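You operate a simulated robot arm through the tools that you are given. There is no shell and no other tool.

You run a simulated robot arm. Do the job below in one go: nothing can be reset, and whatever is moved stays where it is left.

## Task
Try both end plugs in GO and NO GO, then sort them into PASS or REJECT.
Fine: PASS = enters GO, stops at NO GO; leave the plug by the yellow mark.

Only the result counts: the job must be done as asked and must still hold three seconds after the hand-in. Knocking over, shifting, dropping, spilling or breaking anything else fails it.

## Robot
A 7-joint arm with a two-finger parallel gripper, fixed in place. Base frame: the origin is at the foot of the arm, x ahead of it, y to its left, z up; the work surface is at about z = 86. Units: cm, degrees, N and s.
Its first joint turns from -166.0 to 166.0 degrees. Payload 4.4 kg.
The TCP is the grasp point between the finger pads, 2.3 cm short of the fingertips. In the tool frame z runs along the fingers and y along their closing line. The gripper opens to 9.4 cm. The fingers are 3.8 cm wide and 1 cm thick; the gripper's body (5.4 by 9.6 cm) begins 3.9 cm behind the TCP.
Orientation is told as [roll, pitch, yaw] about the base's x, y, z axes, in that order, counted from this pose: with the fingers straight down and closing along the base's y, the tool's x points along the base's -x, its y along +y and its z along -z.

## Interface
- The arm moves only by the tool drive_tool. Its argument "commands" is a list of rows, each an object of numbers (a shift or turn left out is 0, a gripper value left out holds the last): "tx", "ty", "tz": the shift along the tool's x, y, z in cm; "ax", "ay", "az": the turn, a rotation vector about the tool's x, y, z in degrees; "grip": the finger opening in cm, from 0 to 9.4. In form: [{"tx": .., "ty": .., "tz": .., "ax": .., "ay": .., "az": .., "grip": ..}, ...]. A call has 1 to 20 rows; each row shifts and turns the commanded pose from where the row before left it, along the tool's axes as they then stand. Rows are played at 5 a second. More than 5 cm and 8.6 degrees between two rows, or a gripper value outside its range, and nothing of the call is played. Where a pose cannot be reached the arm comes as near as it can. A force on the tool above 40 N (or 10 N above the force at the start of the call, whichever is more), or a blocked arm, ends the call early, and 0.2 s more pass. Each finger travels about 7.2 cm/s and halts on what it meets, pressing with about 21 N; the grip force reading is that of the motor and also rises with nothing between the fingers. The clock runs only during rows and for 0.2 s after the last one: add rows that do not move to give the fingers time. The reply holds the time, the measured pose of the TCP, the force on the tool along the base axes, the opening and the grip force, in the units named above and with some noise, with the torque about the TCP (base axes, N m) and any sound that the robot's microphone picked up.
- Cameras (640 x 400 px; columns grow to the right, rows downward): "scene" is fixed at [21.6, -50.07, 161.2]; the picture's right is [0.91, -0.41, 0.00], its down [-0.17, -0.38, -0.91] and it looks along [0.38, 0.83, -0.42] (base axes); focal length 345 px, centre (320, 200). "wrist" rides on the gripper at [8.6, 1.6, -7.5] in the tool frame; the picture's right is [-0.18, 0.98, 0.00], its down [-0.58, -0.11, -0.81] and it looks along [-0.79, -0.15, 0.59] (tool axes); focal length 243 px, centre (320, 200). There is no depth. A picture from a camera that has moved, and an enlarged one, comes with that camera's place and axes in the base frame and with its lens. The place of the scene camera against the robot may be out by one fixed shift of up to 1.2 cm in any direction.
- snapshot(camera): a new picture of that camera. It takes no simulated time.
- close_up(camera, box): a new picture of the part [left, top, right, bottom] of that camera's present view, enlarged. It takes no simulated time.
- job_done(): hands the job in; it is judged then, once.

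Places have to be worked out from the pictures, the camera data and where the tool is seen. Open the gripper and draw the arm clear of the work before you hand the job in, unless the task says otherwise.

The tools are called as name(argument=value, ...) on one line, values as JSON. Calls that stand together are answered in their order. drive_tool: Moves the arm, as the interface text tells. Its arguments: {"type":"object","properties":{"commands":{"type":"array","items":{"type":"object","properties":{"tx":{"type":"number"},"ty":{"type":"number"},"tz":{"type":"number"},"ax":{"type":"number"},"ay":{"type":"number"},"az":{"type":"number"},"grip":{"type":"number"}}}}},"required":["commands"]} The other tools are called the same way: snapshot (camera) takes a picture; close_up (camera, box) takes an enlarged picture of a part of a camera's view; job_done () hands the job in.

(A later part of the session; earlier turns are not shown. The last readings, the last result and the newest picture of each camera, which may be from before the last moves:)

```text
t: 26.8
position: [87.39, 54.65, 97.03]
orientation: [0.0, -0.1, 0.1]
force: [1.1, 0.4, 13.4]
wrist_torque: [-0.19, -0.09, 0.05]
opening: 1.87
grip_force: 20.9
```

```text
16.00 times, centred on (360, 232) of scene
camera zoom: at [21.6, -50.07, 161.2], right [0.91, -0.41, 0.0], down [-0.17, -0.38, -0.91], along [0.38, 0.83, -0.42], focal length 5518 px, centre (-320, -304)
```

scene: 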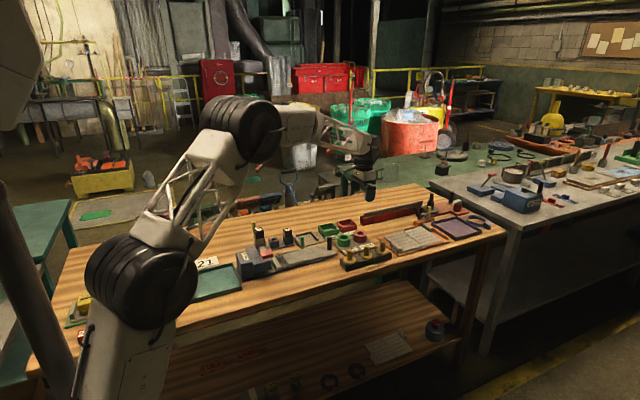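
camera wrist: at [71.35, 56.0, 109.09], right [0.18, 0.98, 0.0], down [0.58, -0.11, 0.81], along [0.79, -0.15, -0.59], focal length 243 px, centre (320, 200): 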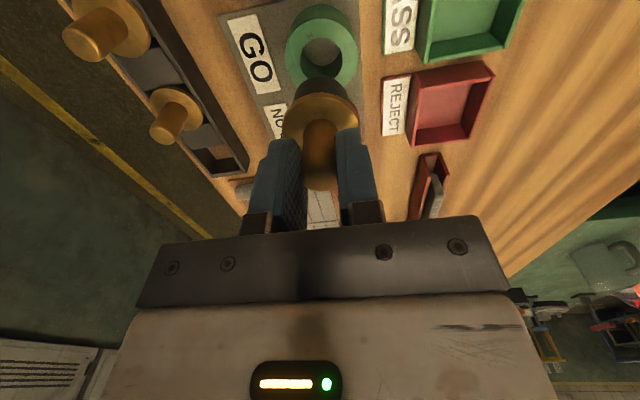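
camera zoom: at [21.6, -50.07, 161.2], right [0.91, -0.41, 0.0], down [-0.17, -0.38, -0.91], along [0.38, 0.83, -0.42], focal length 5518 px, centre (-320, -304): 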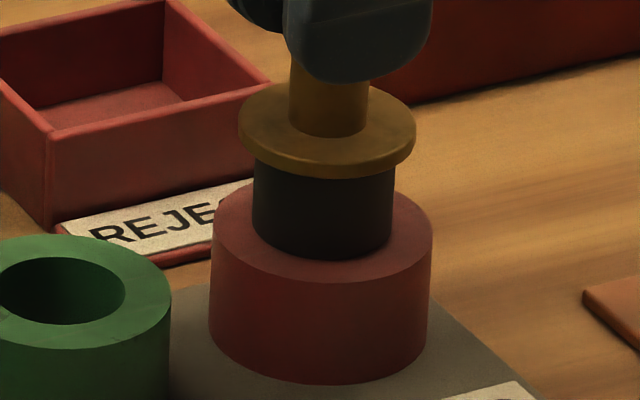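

It stops at NO GO too, so the far plug never enters GO and is a REJECT. I lift it and carry it high toward the REJECT bin, estimated centre (86.6, 65), watching the reach.

drive_tool(commands=[{"tz": -1.0}, {"tz": -1.5}, {"tz": -1.5}, {"tz": -1.5}, {"tz": -1.5}, {"ty": 1.5, "tx": 0.1}, {"ty": 1.5, "tx": 0.1}, {"ty": 1.5, "tx": 0.1}, {"ty": 1.5, "tx": 0.1}, {"ty": 1.5, "tx": 0.1}, {"ty": 1.5, "tx": 0.1}, {"ty": 1.5, "tx": 0.1}, {"tx": 0}, {"tx": 0}])

snapshot(camera="wrist")

close_up(camera="scene", box=[310, 170, 400, 250])

```text
t: 29.8
position: [86.67, 65.08, 103.82]
orientation: [-0.1, 0.0, 0.0]
force: [0.3, 0.5, -1.3]
wrist_torque: [-0.04, 0.02, 0.01]
opening: 1.86
grip_force: 20.7
```

```text
taken
camera wrist: at [78.0, 66.7, 111.23], right [0.18, 0.98, 0.0], down [0.58, -0.11, 0.81], along [0.79, -0.15, -0.59], focal length 243 px, centre (320, 200)
```

wrist: 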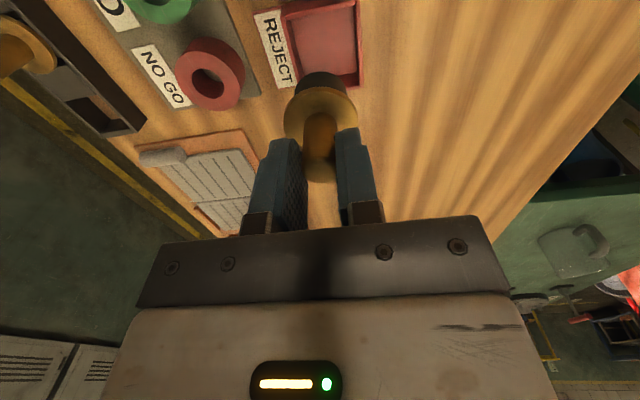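

```text
5.00 times, centred on (355, 210) of scene
camera zoom: at [21.6, -50.07, 161.2], right [0.91, -0.41, 0.0], down [-0.17, -0.38, -0.91], along [0.38, 0.83, -0.42], focal length 1724 px, centre (145, 150)
```

zoom: 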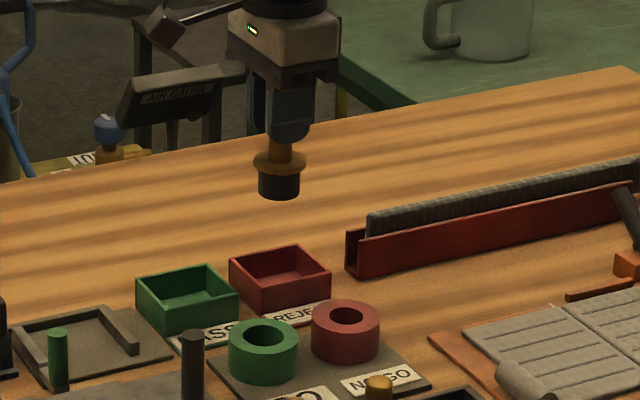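

Reach is fine here. I enlarge the bin in the wrist view to fix its centre relative to the plug.

close_up(camera="wrist", box=[240, 0, 400, 100])

close_up(camera="scene", box=[330, 210, 380, 242])

```text
4.00 times, centred on (320, 50) of wrist
camera zoom: at [78.0, 66.7, 111.23], right [0.18, 0.98, 0.0], down [0.58, -0.11, 0.81], along [0.79, -0.15, -0.59], focal length 970 px, centre (320, 800)
```

zoom: 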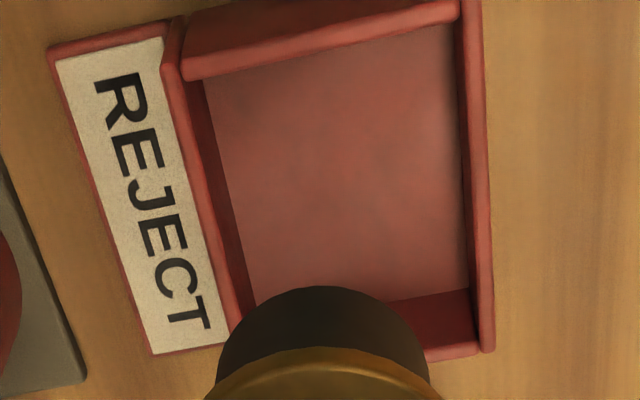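

```text
12.50 times, centred on (355, 226) of scene
camera zoom: at [21.6, -50.07, 161.2], right [0.91, -0.41, 0.0], down [-0.17, -0.38, -0.91], along [0.38, 0.83, -0.42], focal length 4311 px, centre (-118, -125)
```

zoom: 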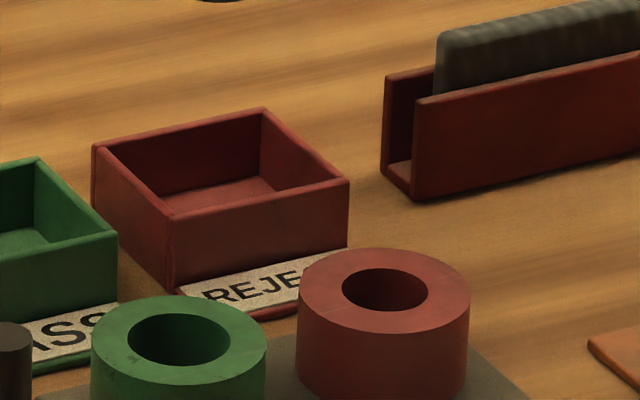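

The REJECT bin spans about x 84.2–91.0 and y 62.5–68.5, rim near z 88.5. I centre the plug slightly toward its far side, to leave room, and lower most of the way.

drive_tool(commands=[{"tx": -0.7, "ty": 0.2}, {"tx": -0.66, "ty": 0.2}, {"tz": 1.5}, {"tz": 1.5}, {"tz": 1.5}, {"tz": 1.5}, {"tx": 0}, {"tx": 0}])

close_up(camera="wrist", box=[200, 0, 440, 150])

close_up(camera="scene", box=[330, 200, 380, 232])

```text
t: 31.6
position: [87.93, 65.38, 97.88]
orientation: [0.0, 0.0, 0.0]
force: [0.2, -0.2, -0.8]
wrist_torque: [0.01, 0.01, 0.01]
opening: 1.89
grip_force: 20.8
```

```text
2.67 times, centred on (320, 75) of wrist
camera zoom: at [79.31, 67.02, 105.26], right [0.18, 0.98, 0.0], down [0.58, -0.11, 0.81], along [0.79, -0.15, -0.59], focal length 647 px, centre (320, 533)
```

zoom: 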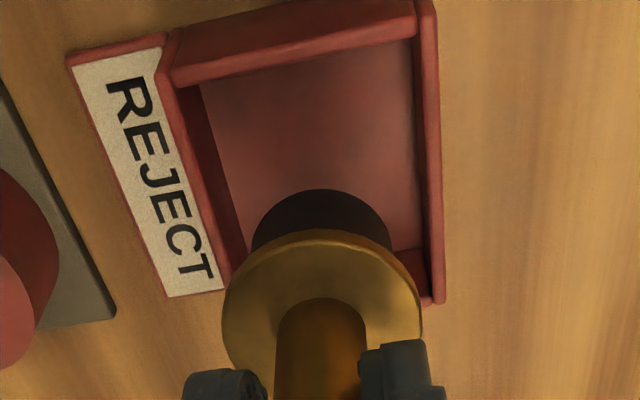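

```text
12.50 times, centred on (355, 216) of scene
camera zoom: at [21.6, -50.07, 161.2], right [0.91, -0.41, 0.0], down [-0.17, -0.38, -0.91], along [0.38, 0.83, -0.42], focal length 4311 px, centre (-118, 0)
```

zoom: 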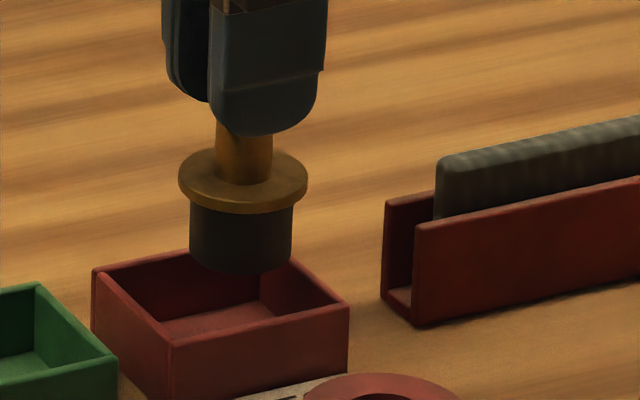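

Laterally good, but slightly close to the far wall, so I pull back 0.3 cm and lower into the bin.

drive_tool(commands=[{"tx": 0.3}, {"tz": 1.0}, {"tz": 1.0}, {"tz": 0.8}, {"tz": 0.6}, {"tx": 0}, {"tx": 0}])

close_up(camera="wrist", box=[200, 0, 440, 150])

close_up(camera="scene", box=[330, 200, 380, 232])

```text
t: 33.2
position: [87.74, 65.37, 94.34]
orientation: [0.0, 0.0, 0.0]
force: [0.8, -0.2, -0.8]
wrist_torque: [0.0, -0.02, 0.04]
opening: 1.83
grip_force: 20.8
```

```text
2.67 times, centred on (320, 75) of wrist
camera zoom: at [78.98, 67.03, 101.86], right [0.18, 0.98, 0.0], down [0.58, -0.11, 0.81], along [0.79, -0.15, -0.59], focal length 647 px, centre (320, 533)
```

zoom: 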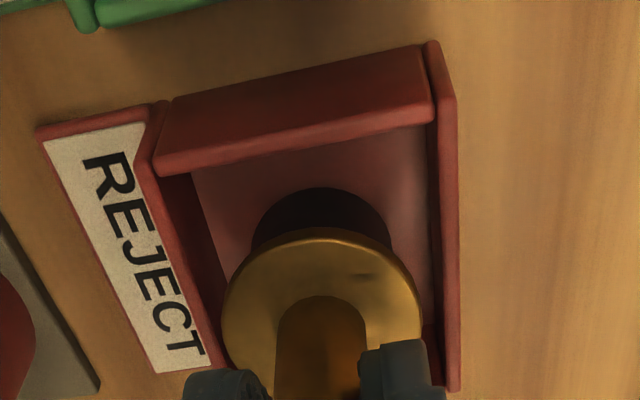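

```text
12.50 times, centred on (355, 216) of scene
camera zoom: at [21.6, -50.07, 161.2], right [0.91, -0.41, 0.0], down [-0.17, -0.38, -0.91], along [0.38, 0.83, -0.42], focal length 4311 px, centre (-118, 0)
```

zoom: 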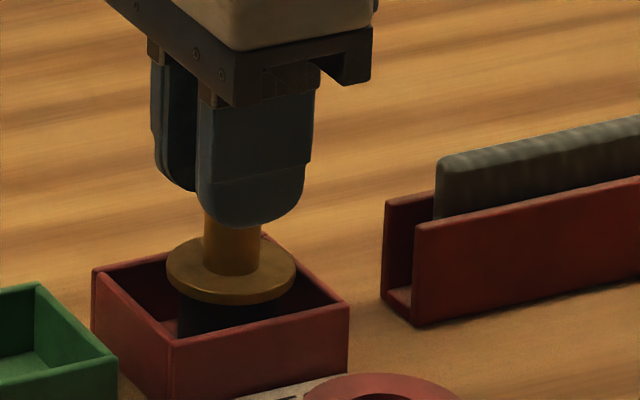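

The plug sits inside the bin outline with its flange just above the rim. I nudge +y by 0.1 and lower gently until the shank touches the floor.

drive_tool(commands=[{"ty": 0.1, "tz": 0.3}, {"tz": 0.3}, {"tz": 0.3}, {"tz": 0.2}, {"tx": 0}])

close_up(camera="wrist", box=[200, 0, 440, 150])

close_up(camera="scene", box=[330, 200, 380, 232])

```text
t: 34.4
position: [87.71, 65.56, 93.7]
orientation: [0.0, -0.2, 0.0]
force: [2.4, -4.6, 35.2]
wrist_torque: [-0.4, -0.17, -0.01]
opening: 1.86
grip_force: 20.5
```

```text
2.67 times, centred on (320, 75) of wrist
camera zoom: at [79.02, 67.15, 101.07], right [0.18, 0.98, 0.0], down [0.58, -0.11, 0.81], along [0.79, -0.15, -0.59], focal length 647 px, centre (320, 533)
```

zoom: 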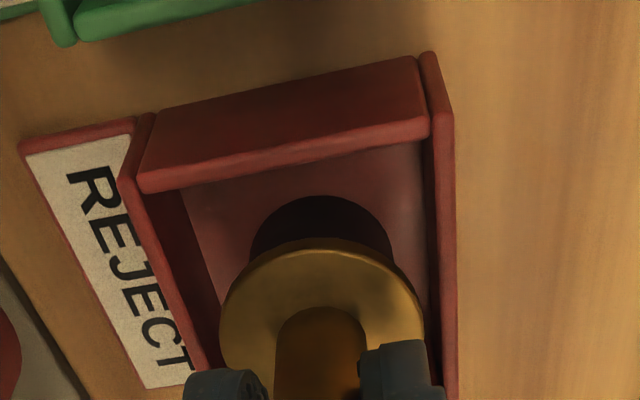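

```text
12.50 times, centred on (355, 216) of scene
camera zoom: at [21.6, -50.07, 161.2], right [0.91, -0.41, 0.0], down [-0.17, -0.38, -0.91], along [0.38, 0.83, -0.42], focal length 4311 px, centre (-118, 0)
```

zoom: 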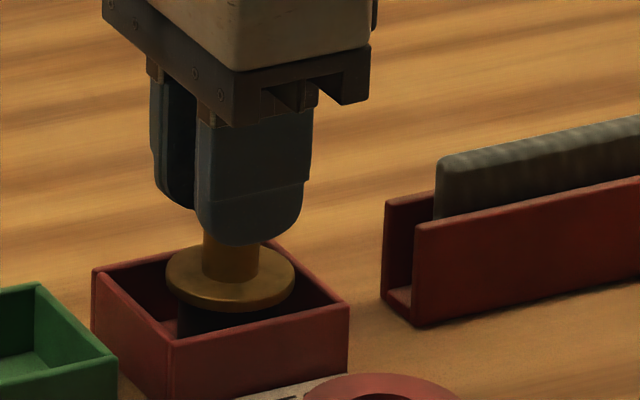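

Force rose to 35 N with the contact centred, so the plug stands on the bin floor. I unload by 0.35 cm, open the fingers slowly and rise.

drive_tool(commands=[{"tz": -0.35}, {"tx": 0}, {"grip": 2.2}, {"grip": 2.8}, {"grip": 3.6}, {"grip": 4.5}, {"grip": 4.5}, {"tz": -0.8}, {"tz": -1.0}, {"tz": -1.5}, {"tz": -1.5}, {"tz": -1.5}, {"tz": -1.5}, {"tz": -1.5}, {"tx": 0}])

close_up(camera="wrist", box=[200, 0, 440, 150])

close_up(camera="scene", box=[320, 200, 390, 245])

```text
t: 37.6
position: [87.73, 65.51, 103.18]
orientation: [0.0, 0.1, 0.0]
force: [-0.6, 0.2, -0.3]
wrist_torque: [0.01, -0.03, 0.01]
opening: 4.47
grip_force: 0.1
```

```text
2.67 times, centred on (320, 75) of wrist
camera zoom: at [79.01, 67.11, 110.48], right [0.18, 0.98, 0.0], down [0.58, -0.11, 0.81], along [0.79, -0.15, -0.59], focal length 647 px, centre (320, 533)
```

zoom: 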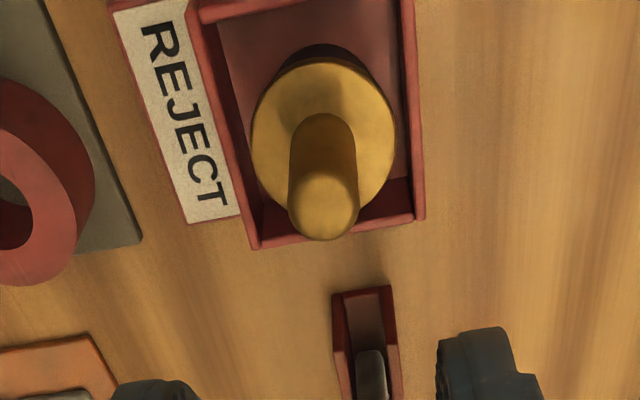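

```text
8.89 times, centred on (355, 222) of scene
camera zoom: at [21.6, -50.07, 161.2], right [0.91, -0.41, 0.0], down [-0.17, -0.38, -0.91], along [0.38, 0.83, -0.42], focal length 3065 px, centre (9, 0)
```

zoom: 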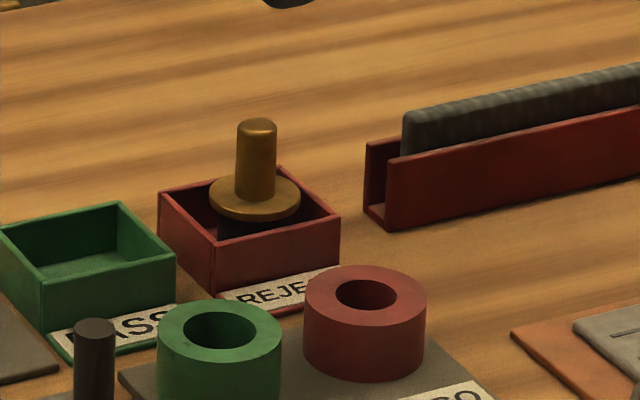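

The far plug stands upright in REJECT. Next is the near end plug: I fly at height 103 to above about (74.7, 40.6) and look.

drive_tool(commands=[{"tx": 1.08, "ty": -2.08}, {"tx": 1.08, "ty": -2.08}, {"tx": 1.08, "ty": -2.08}, {"tx": 1.08, "ty": -2.08}, {"tx": 1.08, "ty": -2.08}, {"tx": 1.08, "ty": -2.08}, {"tx": 1.08, "ty": -2.08}, {"tx": 1.08, "ty": -2.08}, {"tx": 1.08, "ty": -2.08}, {"tx": 1.08, "ty": -2.08}, {"tx": 1.08, "ty": -2.08}, {"tx": 1.07, "ty": -2.08}, {"grip": 5}, {"tx": 0}])

snapshot(camera="wrist")

close_up(camera="wrist", box=[230, 0, 410, 115])

close_up(camera="scene", box=[340, 235, 390, 267])

```text
t: 40.6
position: [74.67, 40.5, 103.01]
orientation: [0.0, 0.1, -0.1]
force: [-0.1, -0.1, -0.9]
wrist_torque: [0.02, 0.01, 0.01]
opening: 5.0
grip_force: 0.1
```

```text
taken
camera wrist: at [66.02, 42.16, 110.43], right [0.18, 0.98, 0.0], down [0.58, -0.11, 0.81], along [0.79, -0.15, -0.59], focal length 243 px, centre (320, 200)
```

wrist: 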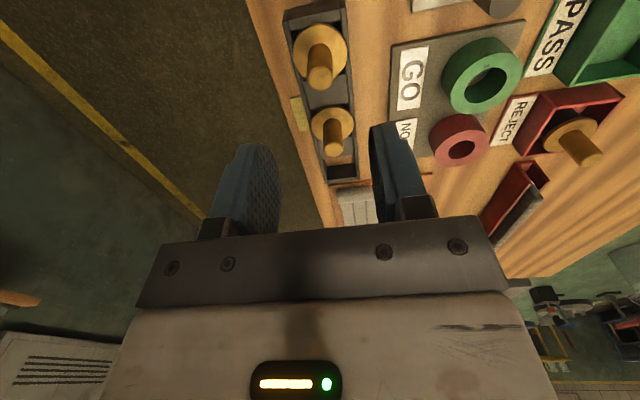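

```text
3.48 times, centred on (320, 58) of wrist
camera zoom: at [66.02, 42.16, 110.43], right [0.18, 0.98, 0.0], down [0.58, -0.11, 0.81], along [0.79, -0.15, -0.59], focal length 844 px, centre (320, 696)
```

zoom: 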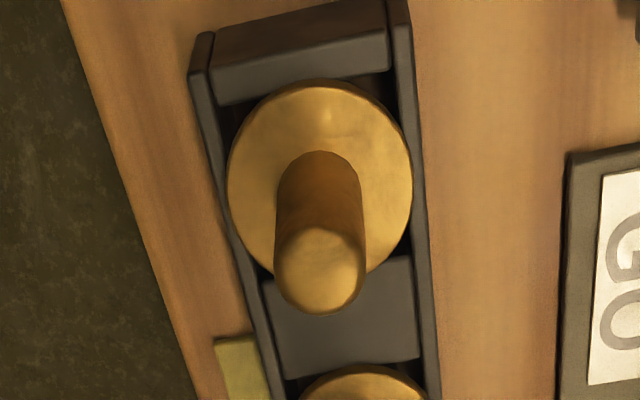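

```text
12.50 times, centred on (365, 251) of scene
camera zoom: at [21.6, -50.07, 161.2], right [0.91, -0.41, 0.0], down [-0.17, -0.38, -0.91], along [0.38, 0.83, -0.42], focal length 4311 px, centre (-242, -438)
```

zoom: 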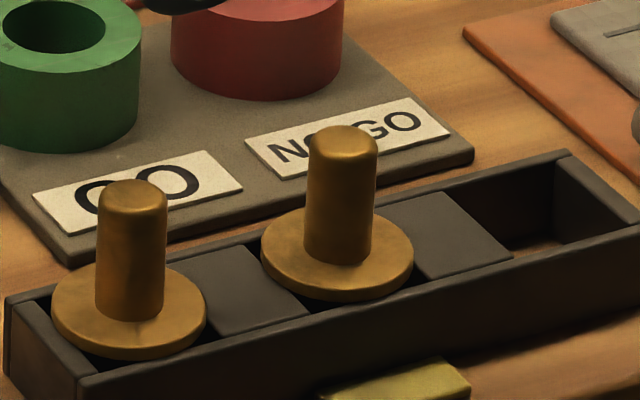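

The near end plug sits at about (74.9, 40.57), and the yellow mark is confirmed beside the middle plug. I shift 0.18 cm in +x and descend to z≈97 for a last check.

drive_tool(commands=[{"tx": -0.18, "ty": -0.02, "tz": 1.5}, {"tz": 1.5}, {"tz": 1.5}, {"tz": 1.05}, {"tx": 0}, {"tx": 0}])

close_up(camera="wrist", box=[230, 30, 410, 145])

close_up(camera="scene", box=[330, 225, 380, 257])

```text
t: 42.0
position: [74.82, 40.45, 97.48]
orientation: [0.0, 0.1, 0.0]
force: [-0.6, 0.0, -0.4]
wrist_torque: [0.0, -0.02, -0.01]
opening: 5.03
grip_force: 0.1
```

```text
3.48 times, centred on (320, 88) of wrist
camera zoom: at [66.24, 42.13, 104.86], right [0.18, 0.98, 0.0], down [0.58, -0.11, 0.81], along [0.79, -0.15, -0.59], focal length 844 px, centre (320, 591)
```

zoom: 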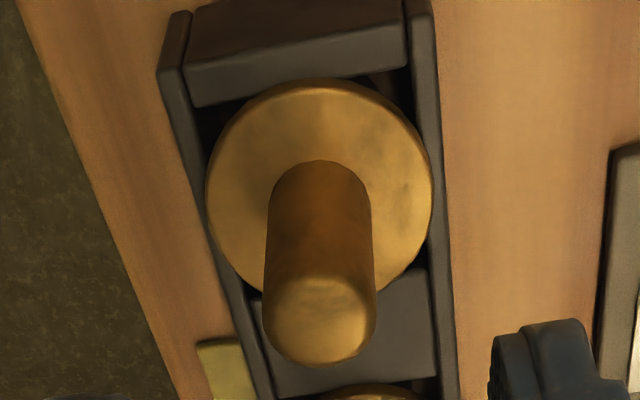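

```text
12.50 times, centred on (355, 241) of scene
camera zoom: at [21.6, -50.07, 161.2], right [0.91, -0.41, 0.0], down [-0.17, -0.38, -0.91], along [0.38, 0.83, -0.42], focal length 4311 px, centre (-118, -312)
```

zoom: 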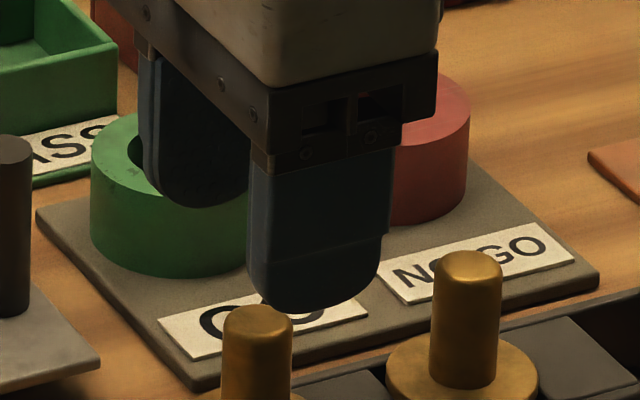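

Alignment looks good, with the handle centred laterally and within about 0.05 cm in x. I descend 5 cm to the same grasp height as before and close.

drive_tool(commands=[{"tz": 1.0}, {"tz": 1.0}, {"tz": 1.0}, {"tz": 1.0}, {"tz": 0.6}, {"tz": 0.4}, {"tx": 0}])

close_up(camera="wrist", box=[200, 70, 440, 230])

```text
t: 43.6
position: [74.85, 40.56, 92.6]
orientation: [0.0, 0.0, 0.0]
force: [0.8, 0.1, 0.3]
wrist_torque: [-0.04, -0.04, 0.06]
opening: 5.01
grip_force: 0.0
```

```text
2.50 times, centred on (320, 150) of wrist
camera zoom: at [66.24, 42.15, 99.88], right [0.18, 0.98, 0.0], down [0.58, -0.11, 0.81], along [0.79, -0.15, -0.59], focal length 606 px, centre (320, 325)
```

zoom: 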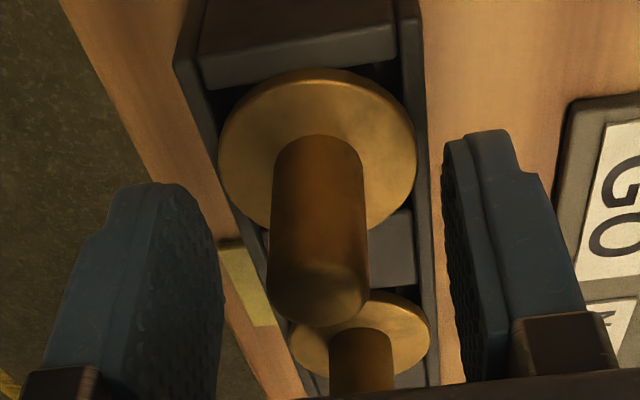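

The handle is centred between the fingers, so I close on it.

drive_tool(commands=[{"grip": 3.5}, {"grip": 2.4}, {"grip": 1.6}, {"grip": 1.0}, {"grip": 1.0}, {"grip": 1.0}])

close_up(camera="wrist", box=[200, 70, 440, 230])

```text
t: 45.0
position: [74.95, 40.5, 92.6]
orientation: [0.0, 0.1, 0.0]
force: [-0.3, 0.1, 0.4]
wrist_torque: [0.0, 0.01, 0.01]
opening: 1.9
grip_force: 21.5
```

```text
2.50 times, centred on (320, 150) of wrist
camera zoom: at [66.25, 42.16, 99.89], right [0.18, 0.98, 0.0], down [0.58, -0.11, 0.81], along [0.79, -0.15, -0.59], focal length 606 px, centre (320, 325)
```

zoom: 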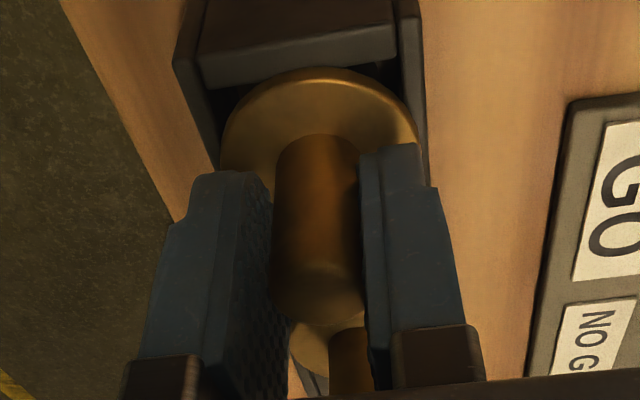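

Gripped at 1.90 cm. I lift straight up to z≈101.7.

drive_tool(commands=[{"tz": -0.5}, {"tz": -0.7}, {"tz": -1.0}, {"tz": -1.0}, {"tz": -1.0}, {"tz": -1.0}, {"tz": -1.0}, {"tz": -1.0}, {"tz": -1.0}, {"tz": -1.0}, {"tx": 0}])

close_up(camera="wrist", box=[220, 70, 420, 230])

close_up(camera="scene", box=[320, 220, 370, 252])

```text
t: 47.4
position: [75.0, 40.58, 101.7]
orientation: [0.0, 0.0, 0.0]
force: [-0.5, 0.0, -1.5]
wrist_torque: [0.01, 0.01, -0.01]
opening: 1.89
grip_force: 21.3
```

```text
2.50 times, centred on (320, 150) of wrist
camera zoom: at [66.29, 42.15, 109.11], right [0.18, 0.98, 0.0], down [0.58, -0.11, 0.81], along [0.79, -0.15, -0.59], focal length 606 px, centre (320, 325)
```

zoom: 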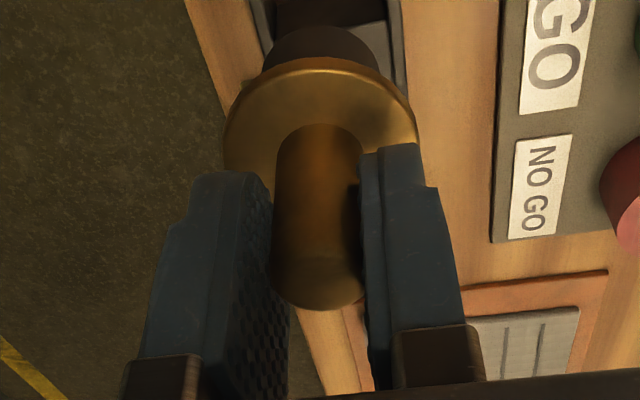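

```text
12.50 times, centred on (345, 236) of scene
camera zoom: at [21.6, -50.07, 161.2], right [0.91, -0.41, 0.0], down [-0.17, -0.38, -0.91], along [0.38, 0.83, -0.42], focal length 4311 px, centre (8, -250)
```

zoom: 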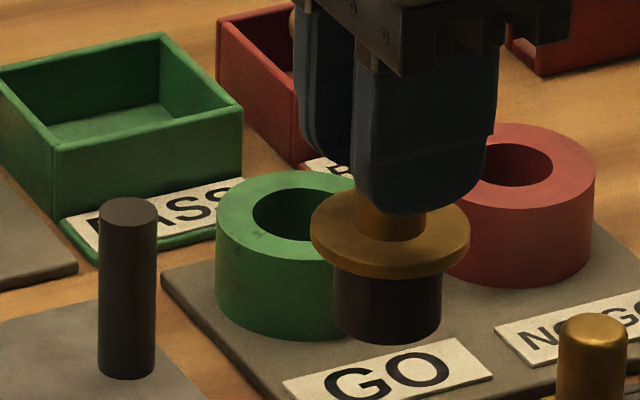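

This shank is slimmer, about 2.9 cm, which falls between the two ring holes. I carry it over GO at command (79.9, 54.55) and check alignment.

drive_tool(commands=[{"tx": -0.63, "ty": 1.75}, {"tx": -0.63, "ty": 1.75}, {"tx": -0.63, "ty": 1.75}, {"tx": -0.63, "ty": 1.75}, {"tx": -0.63, "ty": 1.75}, {"tx": -0.63, "ty": 1.75}, {"tx": -0.63, "ty": 1.75}, {"tx": -0.61, "ty": 1.72}, {"tz": 1.2}, {"tz": 1.2}, {"tz": 1.2}, {"tx": 0}, {"tx": 0}])

close_up(camera="scene", box=[336, 222, 360, 237])

close_up(camera="wrist", box=[272, 60, 368, 120])

```text
t: 50.2
position: [80.02, 54.51, 98.22]
orientation: [0.0, 0.0, 0.1]
force: [0.0, 0.0, -1.1]
wrist_torque: [0.02, 0.03, -0.01]
opening: 1.89
grip_force: 20.7
```

```text
16.00 times, centred on (348, 230) of scene
camera zoom: at [21.6, -50.07, 161.2], right [0.91, -0.41, 0.0], down [-0.17, -0.38, -0.91], along [0.38, 0.83, -0.42], focal length 5518 px, centre (-128, -272)
```

zoom: 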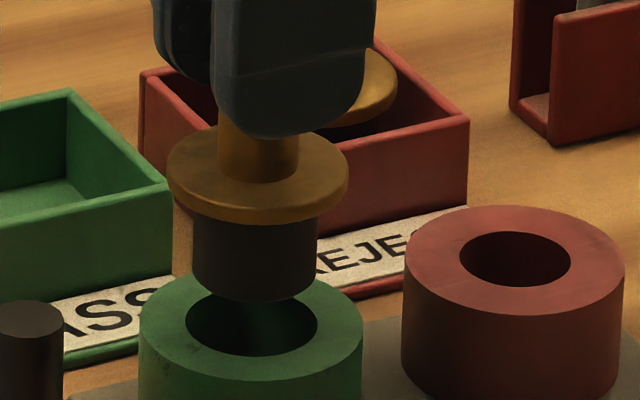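

```text
6.67 times, centred on (320, 90) of wrist
camera zoom: at [71.27, 56.1, 105.51], right [0.18, 0.98, 0.0], down [0.58, -0.11, 0.81], along [0.79, -0.15, -0.59], focal length 1618 px, centre (320, 933)
```

zoom: 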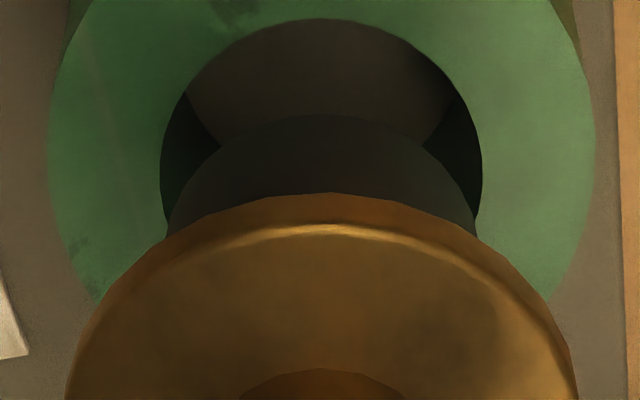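

In both views the plug is concentric with GO within about 0.05 cm, with the shank at 124 px against the 131 px hole. I lower it, using 0.1 cm steps around the expected touch height of 96.97.

drive_tool(commands=[{"tz": 0.4}, {"tz": 0.4}, {"tz": 0.2}, {"tz": 0.1}, {"tz": 0.1}, {"tz": 0.1}, {"tx": 0}])

close_up(camera="scene", box=[336, 225, 360, 240])

close_up(camera="wrist", box=[272, 60, 368, 120])

```text
t: 51.8
position: [79.97, 54.51, 96.73]
orientation: [0.0, 0.0, -0.1]
force: [-0.2, 0.2, -0.8]
wrist_torque: [0.02, 0.0, 0.01]
opening: 1.89
grip_force: 20.4
```

```text
16.00 times, centred on (348, 232) of scene
camera zoom: at [21.6, -50.07, 161.2], right [0.91, -0.41, 0.0], down [-0.17, -0.38, -0.91], along [0.38, 0.83, -0.42], focal length 5518 px, centre (-128, -320)
```

zoom: 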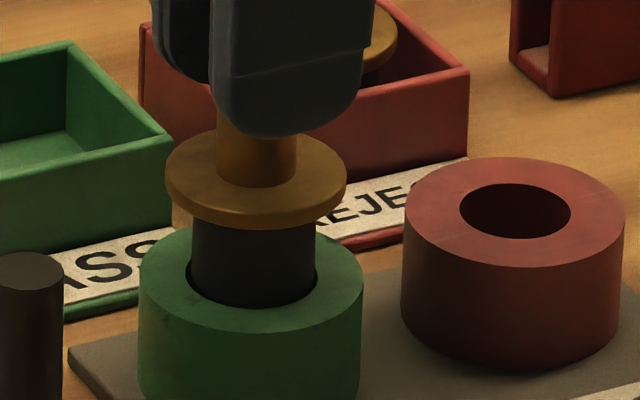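

```text
6.67 times, centred on (320, 90) of wrist
camera zoom: at [71.28, 56.13, 104.18], right [0.18, 0.98, 0.0], down [0.58, -0.11, 0.81], along [0.79, -0.15, -0.59], focal length 1618 px, centre (320, 933)
```

zoom: 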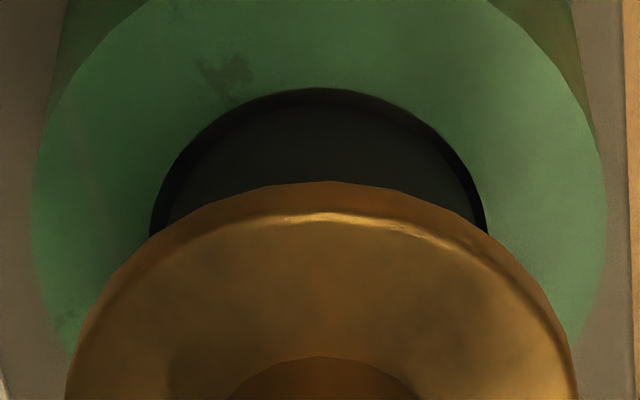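

No contact force 0.2 cm below the earlier touch height, and a dark gap shows around the shank, so it is entering GO. I continue down in small steps.

drive_tool(commands=[{"tz": 0.15}, {"tz": 0.15}, {"tz": 0.15}, {"tz": 0.15}, {"tz": 0.15}, {"tz": 0.15}, {"tx": 0}])

close_up(camera="scene", box=[336, 225, 360, 240])

close_up(camera="wrist", box=[272, 60, 368, 120])

```text
t: 53.4
position: [79.97, 54.5, 95.89]
orientation: [0.0, 0.1, 0.1]
force: [0.2, 0.5, -0.1]
wrist_torque: [-0.03, -0.03, -0.03]
opening: 1.88
grip_force: 21.3
```

```text
16.00 times, centred on (348, 232) of scene
camera zoom: at [21.6, -50.07, 161.2], right [0.91, -0.41, 0.0], down [-0.17, -0.38, -0.91], along [0.38, 0.83, -0.42], focal length 5518 px, centre (-128, -320)
```

zoom: 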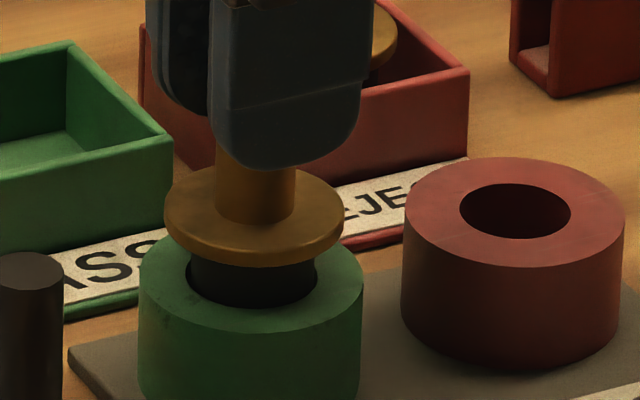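

```text
6.67 times, centred on (320, 90) of wrist
camera zoom: at [71.29, 56.15, 103.27], right [0.18, 0.98, 0.0], down [0.58, -0.11, 0.81], along [0.79, -0.15, -0.59], focal length 1618 px, centre (320, 933)
```

zoom: 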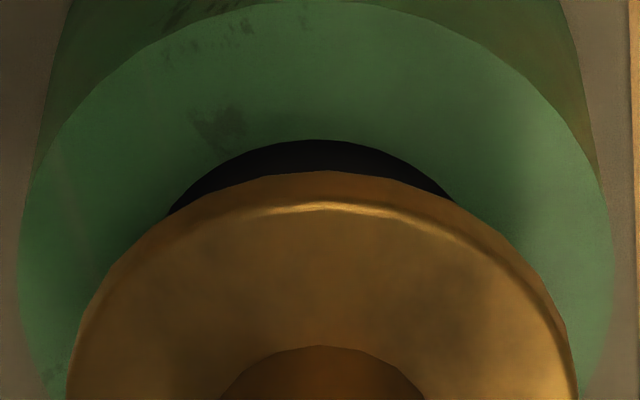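

It is inside GO by over 1 cm with no resistance. I go nearly to the flange to confirm full entry, then will withdraw straight up.

drive_tool(commands=[{"tz": 0.2}, {"tz": 0.2}, {"tz": 0.2}, {"tz": 0.2}, {"tz": 0.1}, {"tx": 0}])

close_up(camera="scene", box=[336, 225, 360, 240])

```text
t: 54.8
position: [79.95, 54.38, 95.03]
orientation: [0.0, 0.0, 0.1]
force: [0.3, 0.4, -1.3]
wrist_torque: [0.0, 0.01, 0.01]
opening: 1.9
grip_force: 21.4
```

```text
16.00 times, centred on (348, 232) of scene
camera zoom: at [21.6, -50.07, 161.2], right [0.91, -0.41, 0.0], down [-0.17, -0.38, -0.91], along [0.38, 0.83, -0.42], focal length 5518 px, centre (-128, -320)
```

zoom: 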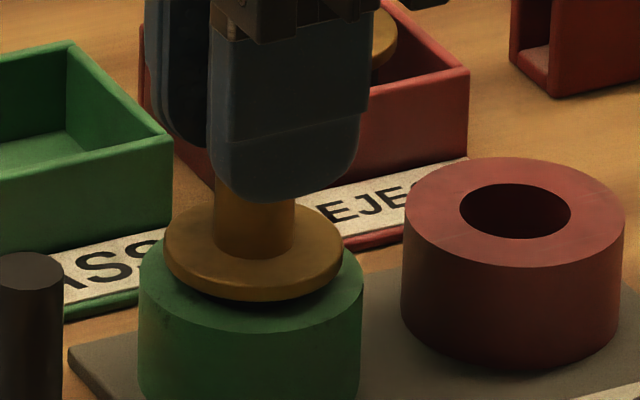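

The plug goes fully into GO, with the flange just above the ring. I withdraw straight up, move 7.6 cm in +x over NO GO and check alignment.

drive_tool(commands=[{"tz": -0.4}, {"tz": -0.8}, {"tz": -0.9}, {"tz": -0.9}, {"tz": -1.0}, {"tx": -1.6}, {"tx": -2.0}, {"tx": -2.0}, {"tx": -2.0}, {"tz": 0.9}, {"tx": 0}, {"tx": 0}])

close_up(camera="scene", box=[348, 224, 372, 239])

close_up(camera="wrist", box=[272, 60, 368, 120])

```text
t: 57.4
position: [87.59, 54.57, 97.96]
orientation: [0.1, 0.0, 0.1]
force: [0.3, -0.3, -0.5]
wrist_torque: [-0.01, -0.02, -0.04]
opening: 1.88
grip_force: 20.6
```

```text
16.00 times, centred on (360, 232) of scene
camera zoom: at [21.6, -50.07, 161.2], right [0.91, -0.41, 0.0], down [-0.17, -0.38, -0.91], along [0.38, 0.83, -0.42], focal length 5518 px, centre (-320, -304)
```

zoom: 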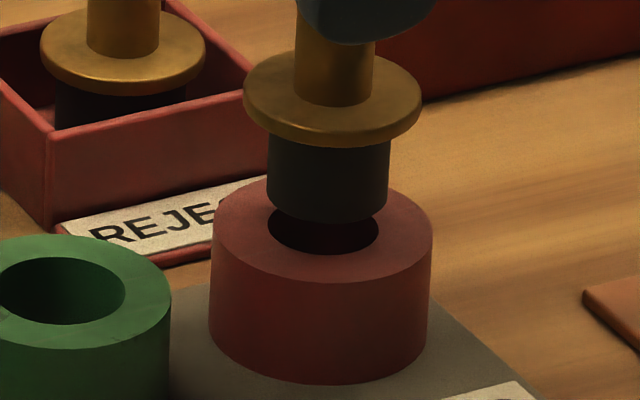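

```text
6.67 times, centred on (320, 90) of wrist
camera zoom: at [78.91, 56.13, 105.5], right [0.18, 0.98, 0.0], down [0.58, -0.11, 0.81], along [0.79, -0.15, -0.59], focal length 1618 px, centre (320, 933)
```

zoom: 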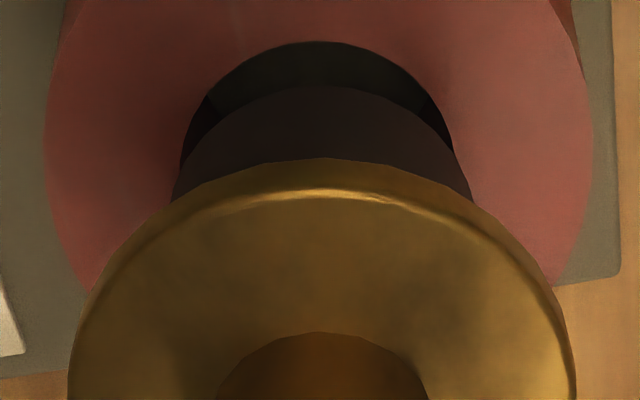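

Aligned over NO GO, and the shank is wider than the hole (124 px against 110). I notice the plug creeping down about 0.4 cm in the grip, so contact should come higher, near z 97.4, and I lower gently.

drive_tool(commands=[{"tz": 0.2, "ty": -0.04}, {"tz": 0.1}, {"tz": 0.1}, {"tz": 0.1}, {"tz": 0.1}, {"tx": 0}])

close_up(camera="scene", box=[348, 224, 372, 239])

close_up(camera="wrist", box=[272, 60, 368, 120])

```text
t: 58.8
position: [87.61, 54.46, 97.59]
orientation: [0.0, 0.0, 0.0]
force: [-0.8, 0.3, -1.8]
wrist_torque: [0.02, 0.0, 0.0]
opening: 1.88
grip_force: 21.0
```

```text
16.00 times, centred on (360, 232) of scene
camera zoom: at [21.6, -50.07, 161.2], right [0.91, -0.41, 0.0], down [-0.17, -0.38, -0.91], along [0.38, 0.83, -0.42], focal length 5518 px, centre (-320, -304)
```

zoom: 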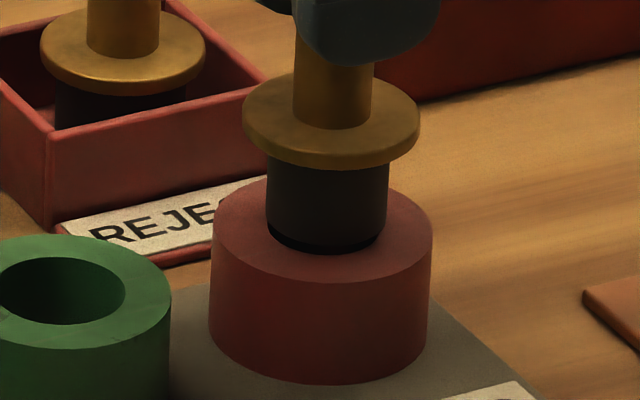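

```text
6.67 times, centred on (320, 90) of wrist
camera zoom: at [78.9, 56.11, 104.92], right [0.18, 0.98, 0.0], down [0.58, -0.11, 0.81], along [0.79, -0.15, -0.59], focal length 1618 px, centre (320, 933)
```

zoom: 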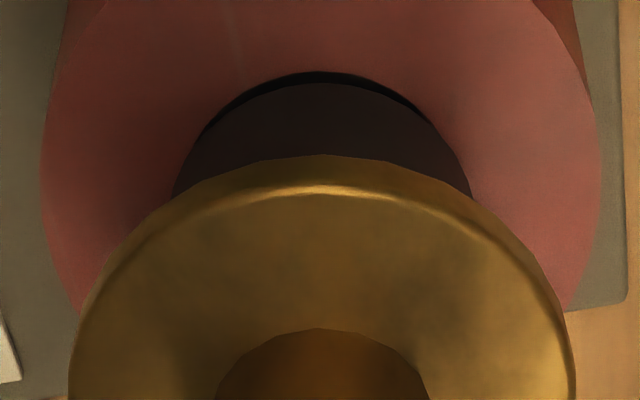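

About 0.2 cm of gap remains. I continue in 0.1 cm steps until it touches or enters.

drive_tool(commands=[{"tz": 0.1}, {"tz": 0.1}, {"tz": 0.1}, {"tz": 0.1}, {"tx": 0}])

close_up(camera="scene", box=[348, 224, 372, 239])

close_up(camera="wrist", box=[272, 60, 368, 120])

```text
t: 60.0
position: [87.54, 54.59, 97.21]
orientation: [0.1, -0.1, 0.0]
force: [-0.4, -0.5, 14.5]
wrist_torque: [-0.17, -0.08, 0.0]
opening: 1.88
grip_force: 20.8
```

```text
16.00 times, centred on (360, 232) of scene
camera zoom: at [21.6, -50.07, 161.2], right [0.91, -0.41, 0.0], down [-0.17, -0.38, -0.91], along [0.38, 0.83, -0.42], focal length 5518 px, centre (-320, -304)
```

zoom: 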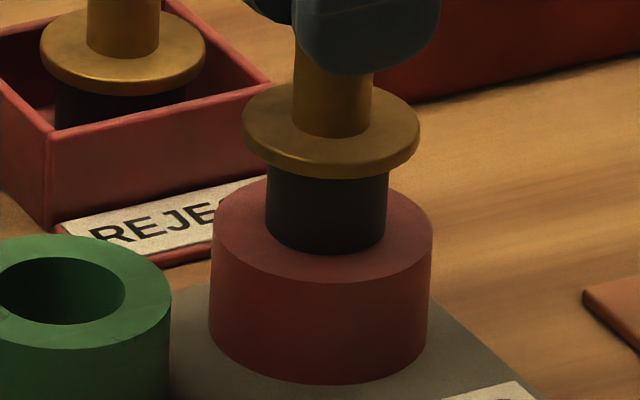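

```text
6.67 times, centred on (320, 90) of wrist
camera zoom: at [78.9, 56.11, 104.61], right [0.18, 0.98, 0.0], down [0.58, -0.11, 0.81], along [0.79, -0.15, -0.59], focal length 1618 px, centre (320, 933)
```

zoom: 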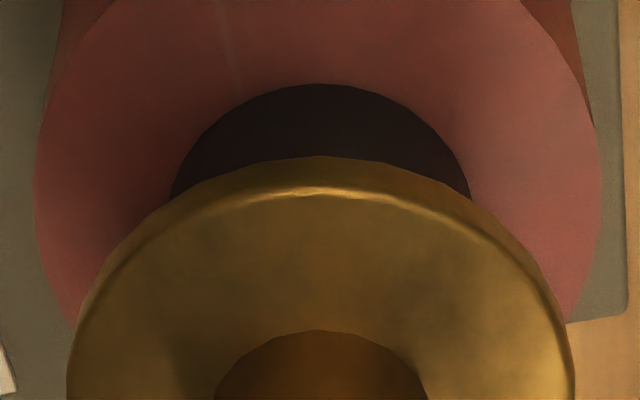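

It stops on NO GO (14.5 N at z 97.2, hole fully covered), so this plug enters GO and stops at NO GO: PASS. I lift it and carry it to above the PASS bin at about (78.2, 65.4).

drive_tool(commands=[{"tz": -1.0}, {"tz": -1.3}, {"tz": -1.4}, {"tz": -1.4}, {"tz": -1.4}, {"tx": 1.55, "ty": 1.82}, {"tx": 1.55, "ty": 1.82}, {"tx": 1.55, "ty": 1.82}, {"tx": 1.55, "ty": 1.82}, {"tx": 1.55, "ty": 1.82}, {"tx": 1.55, "ty": 1.82}, {"tx": 0}])

snapshot(camera="wrist")

close_up(camera="wrist", box=[220, 0, 420, 125])

close_up(camera="scene", box=[310, 200, 360, 232])

```text
t: 62.6
position: [78.32, 65.51, 103.74]
orientation: [0.0, 0.0, 0.0]
force: [-0.1, 0.5, -0.6]
wrist_torque: [0.03, -0.01, 0.01]
opening: 1.86
grip_force: 21.0
```

```text
taken
camera wrist: at [69.65, 67.02, 111.04], right [0.18, 0.98, 0.0], down [0.58, -0.11, 0.81], along [0.79, -0.15, -0.59], focal length 243 px, centre (320, 200)
```

wrist: 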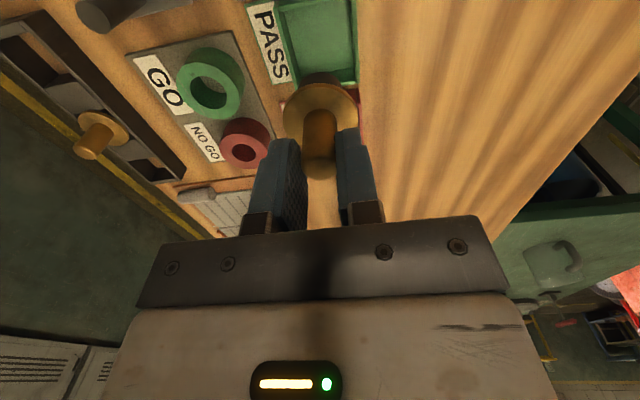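

```text
3.20 times, centred on (320, 62) of wrist
camera zoom: at [69.65, 67.02, 111.04], right [0.18, 0.98, 0.0], down [0.58, -0.11, 0.81], along [0.79, -0.15, -0.59], focal length 776 px, centre (320, 640)
```

zoom: 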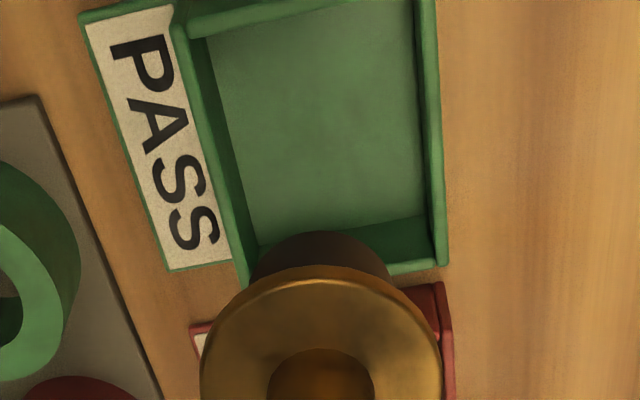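

```text
12.50 times, centred on (335, 216) of scene
camera zoom: at [21.6, -50.07, 161.2], right [0.91, -0.41, 0.0], down [-0.17, -0.38, -0.91], along [0.38, 0.83, -0.42], focal length 4311 px, centre (132, 0)
```

zoom: 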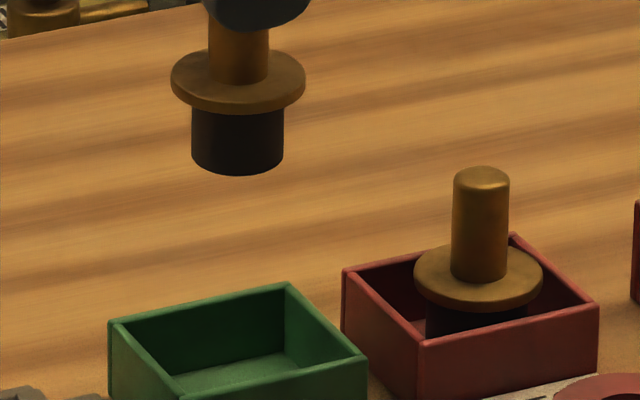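

The PASS bin spans about x 75.2–81.7 and y 62.6–68.6. I shift about 0.15 cm in x and y to centre, then lower to just above rim level and check.

drive_tool(commands=[{"tx": -0.15, "ty": 0.15, "tz": 1.0}, {"tz": 1.5}, {"tz": 1.5}, {"tz": 1.5}, {"tx": 0}, {"tx": 0}])

close_up(camera="wrist", box=[200, 0, 440, 150])

close_up(camera="scene", box=[310, 205, 360, 237])

```text
t: 64.0
position: [78.52, 65.62, 98.08]
orientation: [-0.1, 0.1, 0.1]
force: [-0.5, -0.7, -0.4]
wrist_torque: [-0.02, 0.04, -0.04]
opening: 1.92
grip_force: 21.5
```

```text
2.67 times, centred on (320, 75) of wrist
camera zoom: at [69.82, 67.2, 105.51], right [0.18, 0.98, 0.0], down [0.58, -0.11, 0.81], along [0.79, -0.15, -0.59], focal length 647 px, centre (320, 533)
```

zoom: 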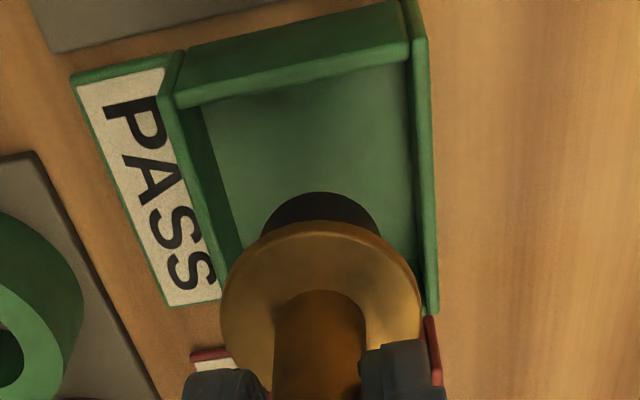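

```text
12.50 times, centred on (335, 221) of scene
camera zoom: at [21.6, -50.07, 161.2], right [0.91, -0.41, 0.0], down [-0.17, -0.38, -0.91], along [0.38, 0.83, -0.42], focal length 4311 px, centre (132, -62)
```

zoom: 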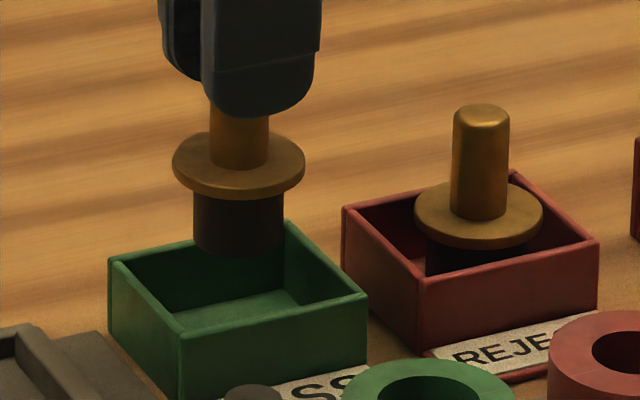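

The plug is centred over the PASS bin. I lower it in, slowing toward the floor.

drive_tool(commands=[{"tz": 1.0}, {"tz": 1.0}, {"tz": 0.8}, {"tz": 0.3}, {"tx": 0}])

close_up(camera="wrist", box=[200, 0, 440, 150])

close_up(camera="scene", box=[310, 205, 360, 237])

```text
t: 65.2
position: [78.51, 65.64, 95.06]
orientation: [0.1, 0.0, 0.0]
force: [-0.2, -0.2, -1.3]
wrist_torque: [-0.01, 0.04, 0.0]
opening: 1.85
grip_force: 21.3
```

```text
2.67 times, centred on (320, 75) of wrist
camera zoom: at [69.78, 67.14, 102.37], right [0.18, 0.98, 0.0], down [0.58, -0.11, 0.81], along [0.79, -0.15, -0.59], focal length 647 px, centre (320, 533)
```

zoom: 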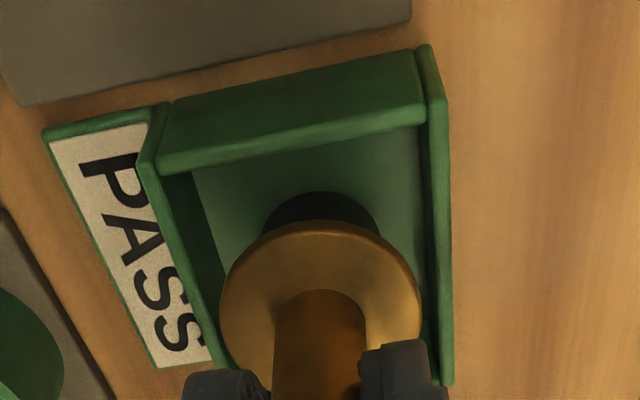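

```text
12.50 times, centred on (335, 221) of scene
camera zoom: at [21.6, -50.07, 161.2], right [0.91, -0.41, 0.0], down [-0.17, -0.38, -0.91], along [0.38, 0.83, -0.42], focal length 4311 px, centre (132, -62)
```

zoom: 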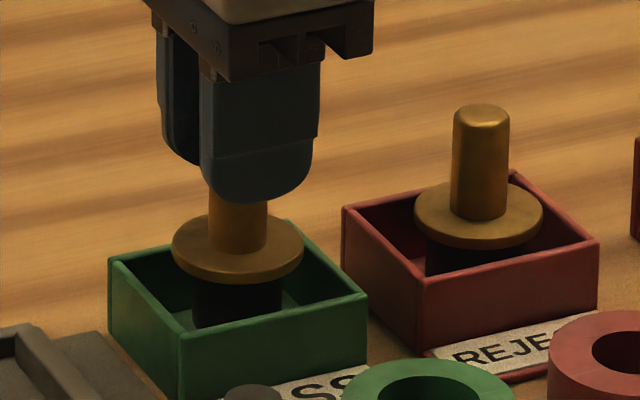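

The plug is inside the bin outline. I lower further in small steps to feel the floor.

drive_tool(commands=[{"tz": 0.2, "ty": 0.05}, {"tz": 0.2}, {"tz": 0.15}, {"tz": 0.15}, {"tx": 0}])

```text
t: 66.4
position: [78.35, 65.61, 94.29]
orientation: [-0.1, 0.0, 0.0]
force: [-1.4, 0.2, -1.4]
wrist_torque: [0.02, -0.01, 0.0]
opening: 1.88
grip_force: 21.3
```

No contact yet at z≈94.3. I continue in 0.1 cm steps.

drive_tool(commands=[{"tz": 0.1}, {"tz": 0.1}, {"tz": 0.1}, {"tx": 0}])

close_up(camera="scene", box=[310, 205, 360, 237])

```text
t: 67.4
position: [78.38, 65.65, 94.13]
orientation: [0.0, -0.1, 0.0]
force: [-0.7, -1.2, 15.1]
wrist_torque: [-0.21, 0.01, -0.03]
opening: 1.87
grip_force: 21.2
```

```text
12.50 times, centred on (335, 221) of scene
camera zoom: at [21.6, -50.07, 161.2], right [0.91, -0.41, 0.0], down [-0.17, -0.38, -0.91], along [0.38, 0.83, -0.42], focal length 4311 px, centre (132, -62)
```

zoom: 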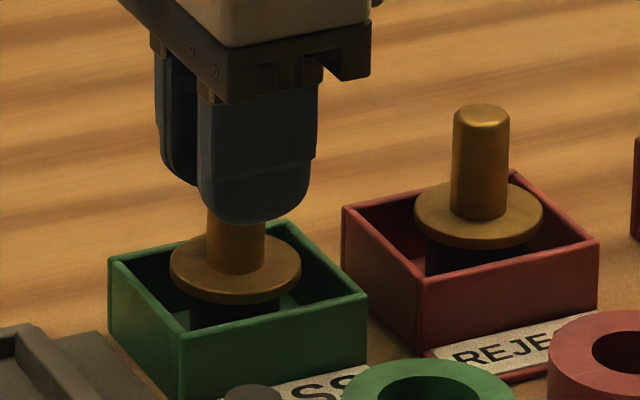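

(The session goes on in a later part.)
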